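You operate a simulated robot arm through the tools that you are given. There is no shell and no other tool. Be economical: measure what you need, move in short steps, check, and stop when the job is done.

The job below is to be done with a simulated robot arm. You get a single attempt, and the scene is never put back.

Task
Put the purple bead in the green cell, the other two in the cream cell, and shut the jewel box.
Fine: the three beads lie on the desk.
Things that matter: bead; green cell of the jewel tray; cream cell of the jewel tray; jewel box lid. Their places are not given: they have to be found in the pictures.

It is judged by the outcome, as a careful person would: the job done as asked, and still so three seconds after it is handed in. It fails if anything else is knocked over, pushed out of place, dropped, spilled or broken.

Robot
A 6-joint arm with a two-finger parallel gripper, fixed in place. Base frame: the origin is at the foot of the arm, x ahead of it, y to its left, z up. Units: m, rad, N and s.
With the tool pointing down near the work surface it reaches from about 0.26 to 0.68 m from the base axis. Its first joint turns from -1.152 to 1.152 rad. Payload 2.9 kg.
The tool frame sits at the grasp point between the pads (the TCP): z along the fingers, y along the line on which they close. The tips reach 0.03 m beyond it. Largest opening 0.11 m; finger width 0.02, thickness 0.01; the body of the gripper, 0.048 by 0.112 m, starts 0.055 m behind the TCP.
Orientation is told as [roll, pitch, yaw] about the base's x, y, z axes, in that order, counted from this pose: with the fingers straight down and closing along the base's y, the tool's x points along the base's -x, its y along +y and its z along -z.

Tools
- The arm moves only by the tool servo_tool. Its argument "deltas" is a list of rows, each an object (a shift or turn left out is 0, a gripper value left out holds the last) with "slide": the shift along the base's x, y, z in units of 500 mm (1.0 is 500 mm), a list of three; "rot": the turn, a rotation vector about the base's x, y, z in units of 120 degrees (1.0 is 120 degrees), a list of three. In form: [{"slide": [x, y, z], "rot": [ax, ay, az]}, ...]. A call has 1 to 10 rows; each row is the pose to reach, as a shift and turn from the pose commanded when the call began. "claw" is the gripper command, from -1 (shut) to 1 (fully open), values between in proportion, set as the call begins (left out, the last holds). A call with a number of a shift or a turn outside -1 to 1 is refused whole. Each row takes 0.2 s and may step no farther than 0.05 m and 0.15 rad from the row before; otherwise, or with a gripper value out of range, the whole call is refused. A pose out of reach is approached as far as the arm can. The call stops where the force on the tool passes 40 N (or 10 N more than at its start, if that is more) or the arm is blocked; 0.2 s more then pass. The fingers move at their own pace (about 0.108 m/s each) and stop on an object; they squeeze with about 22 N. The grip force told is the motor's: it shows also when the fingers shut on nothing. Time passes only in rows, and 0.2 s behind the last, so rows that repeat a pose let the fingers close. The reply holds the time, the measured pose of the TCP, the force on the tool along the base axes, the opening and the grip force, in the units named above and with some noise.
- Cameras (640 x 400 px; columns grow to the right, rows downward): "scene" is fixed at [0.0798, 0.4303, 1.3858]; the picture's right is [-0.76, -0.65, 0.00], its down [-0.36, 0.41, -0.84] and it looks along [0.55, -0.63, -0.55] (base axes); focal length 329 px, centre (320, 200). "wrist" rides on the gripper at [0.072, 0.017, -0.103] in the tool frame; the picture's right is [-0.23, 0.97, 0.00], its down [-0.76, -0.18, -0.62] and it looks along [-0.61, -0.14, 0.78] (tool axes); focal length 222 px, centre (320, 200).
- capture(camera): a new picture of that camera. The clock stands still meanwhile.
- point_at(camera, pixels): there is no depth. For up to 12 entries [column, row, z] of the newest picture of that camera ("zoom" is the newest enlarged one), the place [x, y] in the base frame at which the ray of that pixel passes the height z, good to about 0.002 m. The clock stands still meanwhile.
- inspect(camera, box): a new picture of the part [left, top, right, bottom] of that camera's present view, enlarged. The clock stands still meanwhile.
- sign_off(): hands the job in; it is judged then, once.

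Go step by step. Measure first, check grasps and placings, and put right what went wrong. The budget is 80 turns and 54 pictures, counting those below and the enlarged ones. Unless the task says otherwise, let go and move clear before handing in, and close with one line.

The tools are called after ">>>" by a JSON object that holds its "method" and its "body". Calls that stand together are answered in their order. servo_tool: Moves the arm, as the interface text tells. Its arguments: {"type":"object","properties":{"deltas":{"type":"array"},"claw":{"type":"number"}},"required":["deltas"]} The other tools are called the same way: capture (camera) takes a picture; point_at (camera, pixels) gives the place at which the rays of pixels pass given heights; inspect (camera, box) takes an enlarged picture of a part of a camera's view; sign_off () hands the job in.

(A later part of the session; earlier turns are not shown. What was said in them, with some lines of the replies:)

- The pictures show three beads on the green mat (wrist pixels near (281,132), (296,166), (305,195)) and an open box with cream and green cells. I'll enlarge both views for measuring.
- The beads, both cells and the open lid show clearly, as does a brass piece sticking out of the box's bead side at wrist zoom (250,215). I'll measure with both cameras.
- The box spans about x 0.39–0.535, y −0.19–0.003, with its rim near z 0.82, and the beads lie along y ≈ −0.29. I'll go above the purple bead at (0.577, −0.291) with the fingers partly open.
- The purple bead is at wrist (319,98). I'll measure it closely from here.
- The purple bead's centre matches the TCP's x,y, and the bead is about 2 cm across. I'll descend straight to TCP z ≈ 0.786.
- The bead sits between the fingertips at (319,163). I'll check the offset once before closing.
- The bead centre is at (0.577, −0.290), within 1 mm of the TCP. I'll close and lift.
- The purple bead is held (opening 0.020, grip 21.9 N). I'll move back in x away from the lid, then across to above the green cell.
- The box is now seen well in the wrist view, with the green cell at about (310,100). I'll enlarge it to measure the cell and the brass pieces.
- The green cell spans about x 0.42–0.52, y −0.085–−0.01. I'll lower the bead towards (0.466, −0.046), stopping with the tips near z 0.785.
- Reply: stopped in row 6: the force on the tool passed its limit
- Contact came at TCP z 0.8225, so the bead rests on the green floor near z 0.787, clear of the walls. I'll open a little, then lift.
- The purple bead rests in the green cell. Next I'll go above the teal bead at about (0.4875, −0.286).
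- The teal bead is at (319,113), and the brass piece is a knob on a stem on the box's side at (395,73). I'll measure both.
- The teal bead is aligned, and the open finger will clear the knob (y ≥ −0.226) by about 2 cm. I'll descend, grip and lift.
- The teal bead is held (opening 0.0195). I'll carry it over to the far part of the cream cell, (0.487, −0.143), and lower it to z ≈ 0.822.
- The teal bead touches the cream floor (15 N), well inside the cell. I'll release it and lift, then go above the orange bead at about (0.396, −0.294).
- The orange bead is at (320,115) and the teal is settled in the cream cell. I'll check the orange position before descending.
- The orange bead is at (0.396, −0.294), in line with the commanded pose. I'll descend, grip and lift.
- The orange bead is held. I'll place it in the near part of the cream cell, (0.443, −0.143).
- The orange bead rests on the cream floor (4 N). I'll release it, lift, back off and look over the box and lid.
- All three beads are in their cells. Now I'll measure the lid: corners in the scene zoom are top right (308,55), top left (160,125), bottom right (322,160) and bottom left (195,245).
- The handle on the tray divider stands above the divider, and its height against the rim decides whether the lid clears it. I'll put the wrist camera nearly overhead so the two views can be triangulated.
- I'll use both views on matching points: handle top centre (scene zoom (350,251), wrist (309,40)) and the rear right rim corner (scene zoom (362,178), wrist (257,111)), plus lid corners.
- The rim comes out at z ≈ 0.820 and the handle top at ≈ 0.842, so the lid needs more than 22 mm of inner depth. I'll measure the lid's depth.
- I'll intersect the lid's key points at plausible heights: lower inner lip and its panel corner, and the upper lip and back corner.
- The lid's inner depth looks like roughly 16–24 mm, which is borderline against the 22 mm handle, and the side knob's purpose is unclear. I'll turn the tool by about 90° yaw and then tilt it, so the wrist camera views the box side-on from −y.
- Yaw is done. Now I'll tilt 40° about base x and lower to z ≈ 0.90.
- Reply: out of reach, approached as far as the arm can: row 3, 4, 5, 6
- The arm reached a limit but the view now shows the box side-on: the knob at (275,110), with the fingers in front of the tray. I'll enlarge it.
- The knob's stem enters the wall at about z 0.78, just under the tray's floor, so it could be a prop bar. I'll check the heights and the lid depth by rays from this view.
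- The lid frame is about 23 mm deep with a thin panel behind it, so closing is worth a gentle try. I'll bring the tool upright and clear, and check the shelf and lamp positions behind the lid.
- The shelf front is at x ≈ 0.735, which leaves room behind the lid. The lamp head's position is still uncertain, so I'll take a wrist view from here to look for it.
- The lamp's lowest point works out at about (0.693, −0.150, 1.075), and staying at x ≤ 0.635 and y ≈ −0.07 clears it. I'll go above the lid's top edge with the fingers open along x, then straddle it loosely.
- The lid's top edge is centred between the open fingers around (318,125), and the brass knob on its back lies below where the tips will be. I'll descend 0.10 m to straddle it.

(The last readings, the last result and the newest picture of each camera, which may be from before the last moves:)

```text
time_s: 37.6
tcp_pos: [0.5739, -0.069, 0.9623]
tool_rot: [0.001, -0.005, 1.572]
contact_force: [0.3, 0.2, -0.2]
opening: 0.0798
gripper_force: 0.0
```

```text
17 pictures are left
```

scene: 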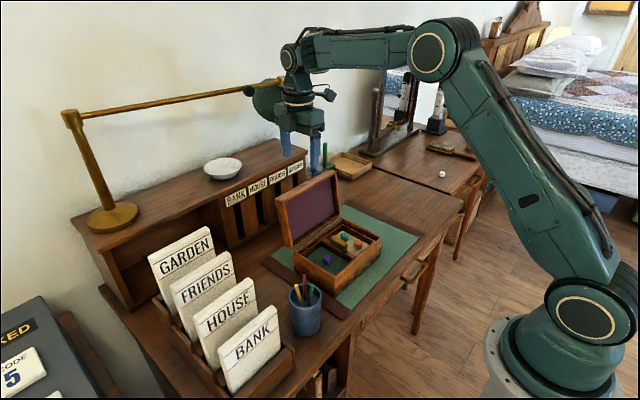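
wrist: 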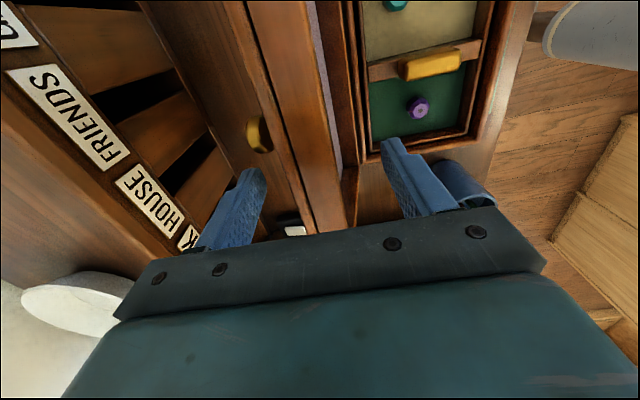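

The lid stands between the fingers. I'll pull it forward in an arc about the hinge (0.54, 0.825), 8° per row, the rear finger pushing and the front finger ready to catch.

>>> {"method": "servo_tool", "body": {"deltas": [{"slide": [-0.02, 0, 0]}, {"slide": [-0.04, 0, 0]}, {"slide": [-0.0776, 0, 0.0018], "rot": [0, -0.0667, 0]}, {"slide": [-0.116, 0, -0.0022], "rot": [0, -0.1333, 0]}, {"slide": [-0.153, 0, -0.0114], "rot": [0, -0.2, 0]}, {"slide": [-0.189, 0, -0.026], "rot": [0, -0.2667, 0]}, {"slide": [-0.189, 0, -0.026], "rot": [0, -0.2667, 0]}]}}

>>> {"method": "inspect", "body": {"camera": "scene", "box": [240, 90, 420, 290]}}

```text
time_s: 39.2
tcp_pos: [0.4788, -0.0705, 0.9517]
tool_rot: [-0.56, -0.004, 1.573]
contact_force: [0.4, -0.2, 0.6]
opening: 0.0799
gripper_force: 0.0
```

```text
2.00 times, centred on (330, 190) of scene
```

zoom: 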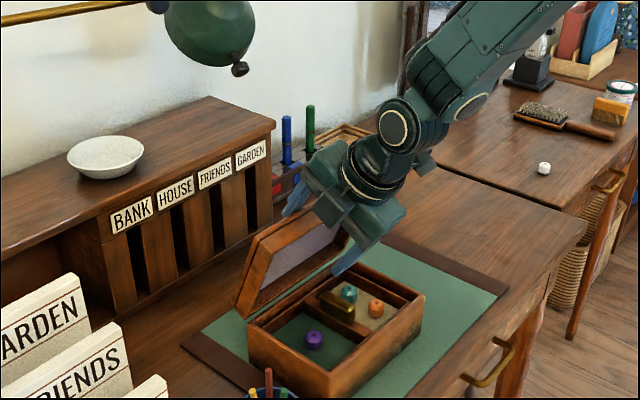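

The lid follows and leans at about 70°, with the front finger beneath it. I'll continue 24° more along the arc.

>>> {"method": "servo_tool", "body": {"deltas": [{"slide": [-0.0334, 0, -0.0192], "rot": [0, -0.0667, 0]}, {"slide": [-0.0636, 0, -0.0428], "rot": [0, -0.1333, 0]}, {"slide": [-0.0904, 0, -0.0706], "rot": [0, -0.2, 0]}, {"slide": [-0.0904, 0, -0.0706], "rot": [0, -0.2, 0]}]}}

>>> {"method": "inspect", "body": {"camera": "scene", "box": [260, 130, 420, 290]}}

```text
time_s: 40.2
tcp_pos: [0.4337, -0.0698, 0.9169]
tool_rot: [-0.978, -0.004, 1.575]
contact_force: [-0.5, 0.1, 0.0]
opening: 0.0805
gripper_force: 0.2
```

```text
2.50 times, centred on (340, 210) of scene
```

zoom: 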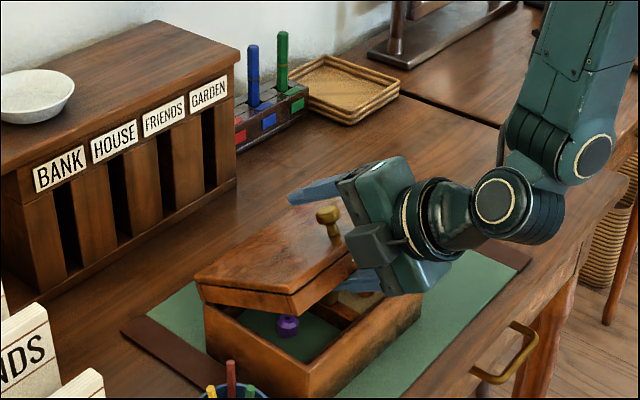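

The lid now rests at about 25° on the lower finger. I'll withdraw along the tool axis so it settles, then look.

>>> {"method": "servo_tool", "body": {"deltas": [{"slide": [-0.04, 0, 0.02]}, {"slide": [-0.08, 0, 0.045]}, {"slide": [-0.12, 0, 0.07]}, {"slide": [-0.15, 0, 0.1]}, {"slide": [-0.15, 0, 0.1]}]}}

>>> {"method": "inspect", "body": {"camera": "scene", "box": [260, 130, 420, 290]}}

```text
time_s: 41.4
tcp_pos: [0.4067, -0.0871, 0.9723]
tool_rot: [-0.978, -0.003, 1.575]
contact_force: [-0.3, -0.2, 0.1]
opening: 0.0798
gripper_force: 0.0
out of reach, approached as far as the arm can: row 2, 3, 4, 5
```

```text
2.50 times, centred on (340, 210) of scene
```

zoom: 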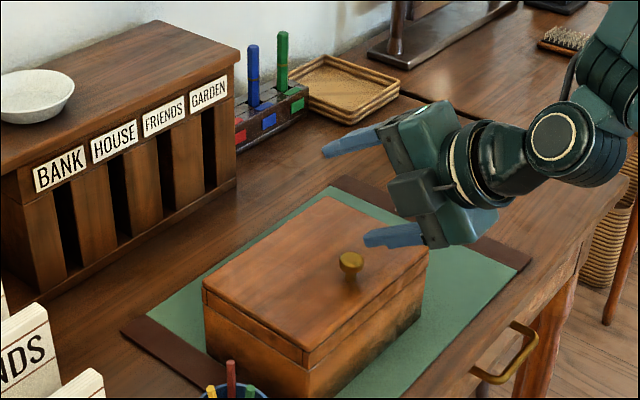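

The lid has settled down on the box. I'll look closely at the seam to see whether it is fully shut.

>>> {"method": "inspect", "body": {"camera": "scene", "box": [305, 205, 375, 295]}}

```text
4.44 times, centred on (340, 250) of scene
```

zoom: 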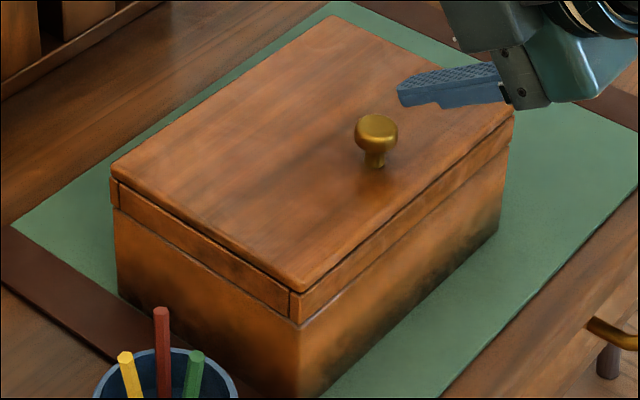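

The lid frame meets the box rim evenly all round. I'll bring the tool upright above the box and check the closed lid from the wrist camera.

>>> {"method": "servo_tool", "body": {"deltas": [{"slide": [0, 0, 0.06]}, {"slide": [0, 0, 0.12], "rot": [0, 0.0667, 0]}, {"slide": [0, 0, 0.16], "rot": [0, 0.1333, 0]}, {"slide": [0, 0, 0.16], "rot": [0, 0.2, 0]}, {"slide": [0, 0, 0.16], "rot": [0, 0.2667, 0]}, {"slide": [0, 0, 0.16], "rot": [0, 0.3333, 0]}, {"slide": [0, 0, 0.16], "rot": [0, 0.4, 0]}, {"slide": [0, 0, 0.16], "rot": [0, 0.4667, 0]}, {"slide": [0, 0, 0.16], "rot": [0, 0.4667, 0]}], "claw": -1}}

>>> {"method": "capture", "body": {"camera": "wrist"}}

>>> {"method": "inspect", "body": {"camera": "scene", "box": [310, 225, 360, 275]}}

```text
time_s: 43.4
tcp_pos: [0.408, -0.0865, 1.0512]
tool_rot: [0.003, -0.006, 1.569]
contact_force: [-0.2, -1.0, 0.5]
opening: 0.0001
gripper_force: 22.5
```

```text
12 pictures are left
```

wrist: 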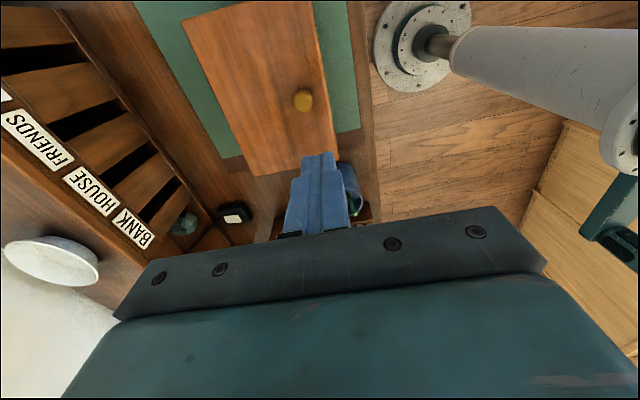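

```text
8.00 times, centred on (335, 250) of scene
```

zoom: 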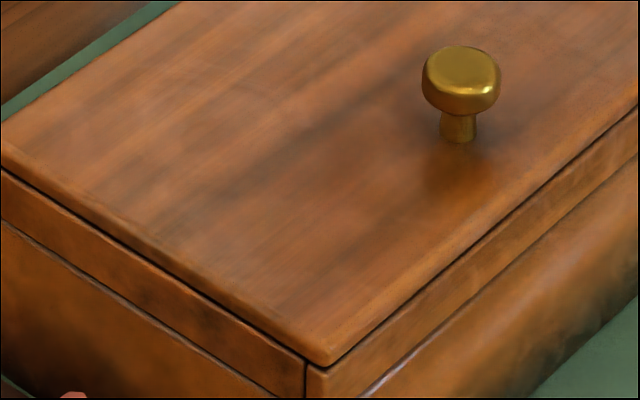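

The seam looks closed on both visible sides. As a check I'll touch the front of the lid lightly, away from its knob (≈(0.426, −0.094)), with closed fingertips, to measure its height.

>>> {"method": "servo_tool", "body": {"deltas": [{"slide": [0.024, 0.093, 0]}, {"slide": [0.024, 0.093, -0.08]}, {"slide": [0.024, 0.093, -0.16]}, {"slide": [0.024, 0.093, -0.24]}, {"slide": [0.024, 0.093, -0.3]}, {"slide": [0.024, 0.093, -0.324]}, {"slide": [0.024, 0.093, -0.33]}, {"slide": [0.024, 0.093, -0.336]}]}}

```text
time_s: 45.3
tcp_pos: [0.4186, -0.0384, 0.8868]
tool_rot: [-0.002, -0.005, 1.571]
contact_force: [-5.6, 1.6, 13.6]
opening: 0.0
gripper_force: 22.0
stopped in row 8: the force on the tool passed its limit (the readings are from after the stop); the commanded pose is now the measured one
```

Contact came at tip height ≈ 0.857. I'll touch the rear of the lid the same way to see whether it is level.

>>> {"method": "servo_tool", "body": {"deltas": [{"slide": [0, 0, 0.04]}, {"slide": [0.08, 0, 0.05]}, {"slide": [0.17, 0, 0.05]}, {"slide": [0.17, 0, 0.02]}, {"slide": [0.17, 0, 0.008]}, {"slide": [0.17, 0, 0.002]}, {"slide": [0.17, 0, -0.004]}, {"slide": [0.17, 0, -0.01]}, {"slide": [0.17, 0, -0.016]}]}}

```text
time_s: 47.1
tcp_pos: [0.5043, -0.0392, 0.8856]
tool_rot: [-0.005, -0.005, 1.571]
contact_force: [-4.3, -1.1, 8.4]
opening: 0.0
gripper_force: 21.7
stopped in row 8: the force on the tool passed its limit (the readings are from after the stop); the commanded pose is now the measured one
```

The front (0.887) and rear (0.886) heights agree within about 1 mm, so the lid is level and shut. I'll lift clear and take a last look at everything.

>>> {"method": "servo_tool", "body": {"deltas": [{"slide": [0, 0, 0.06]}, {"slide": [0, 0, 0.14]}, {"slide": [0, 0, 0.22]}, {"slide": [-0.08, -0.03, 0.3]}, {"slide": [-0.16, -0.08, 0.36]}, {"slide": [-0.24, -0.14, 0.4]}, {"slide": [-0.3, -0.2, 0.42]}, {"slide": [-0.3, -0.2, 0.42]}]}}

>>> {"method": "capture", "body": {"camera": "scene"}}

>>> {"method": "inspect", "body": {"camera": "scene", "box": [300, 190, 390, 290]}}

```text
refused: row 4 steps farther than a row can; nothing moved
```

```text
10 pictures are left
```

scene: 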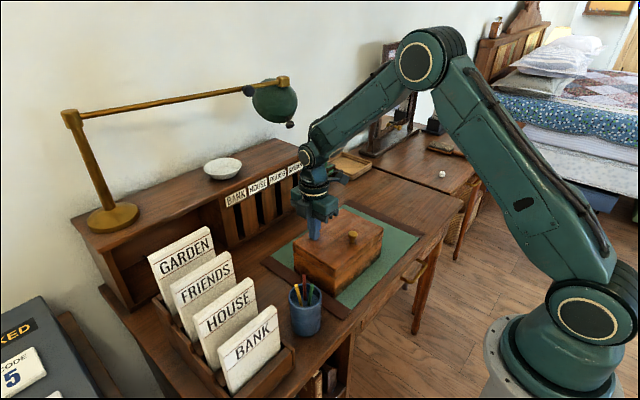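

```text
4.00 times, centred on (345, 240) of scene
```

zoom: 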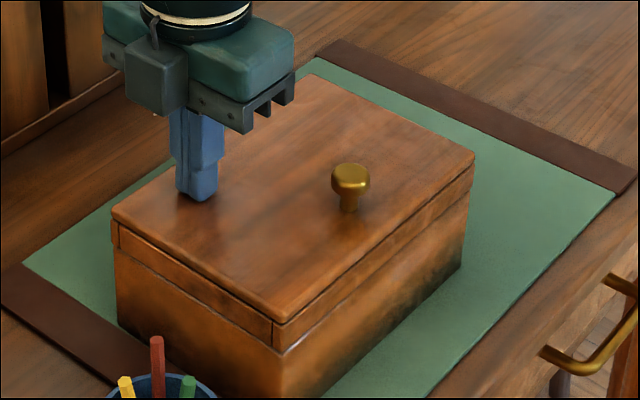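

That lift was refused for too long a step. The pictures show the box shut and nothing else disturbed, so I'll lift with shorter steps.

>>> {"method": "servo_tool", "body": {"deltas": [{"slide": [0, 0, 0.06]}, {"slide": [0, 0, 0.14]}, {"slide": [0, 0, 0.22]}, {"slide": [-0.05, -0.02, 0.28]}, {"slide": [-0.11, -0.05, 0.33]}, {"slide": [-0.17, -0.09, 0.37]}, {"slide": [-0.23, -0.13, 0.4]}, {"slide": [-0.29, -0.17, 0.42]}, {"slide": [-0.29, -0.17, 0.42]}]}}

>>> {"method": "inspect", "body": {"camera": "scene", "box": [290, 190, 390, 290]}}

>>> {"method": "capture", "body": {"camera": "wrist"}}

```text
time_s: 49.1
tcp_pos: [0.3594, -0.1253, 1.0949]
tool_rot: [-0.003, -0.005, 1.57]
contact_force: [-0.9, -0.5, 0.1]
opening: 0.0001
gripper_force: 22.6
```

```text
4.00 times, centred on (340, 240) of scene
```

zoom: 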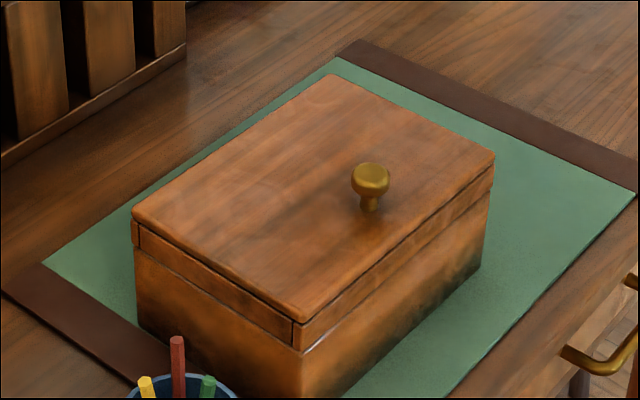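

```text
7 pictures are left
```

wrist: 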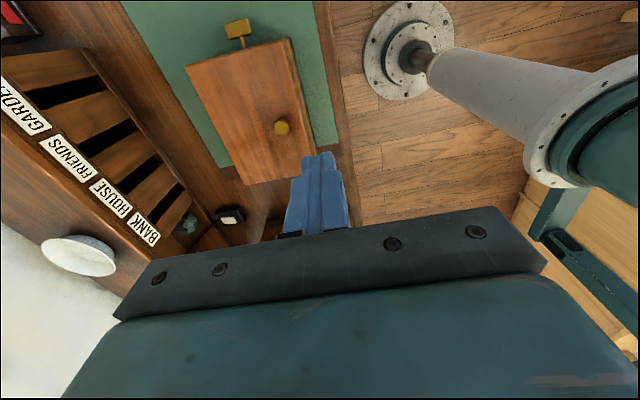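

The lid is seated: the seam at the front corner sits at scene (335,277), the same place as the bare rim before. The arm is clear and nothing else has moved, so I'm handing in.

>>> {"method": "sign_off", "body": {}}

```text
The job is handed in.
```

The purple bead is in the green cell, the teal and orange beads are in the cream cell, and the jewel box is shut. I last saw the beads in place while the lid was closing, and I touched the lid lightly at front and rear to check that it sits level.
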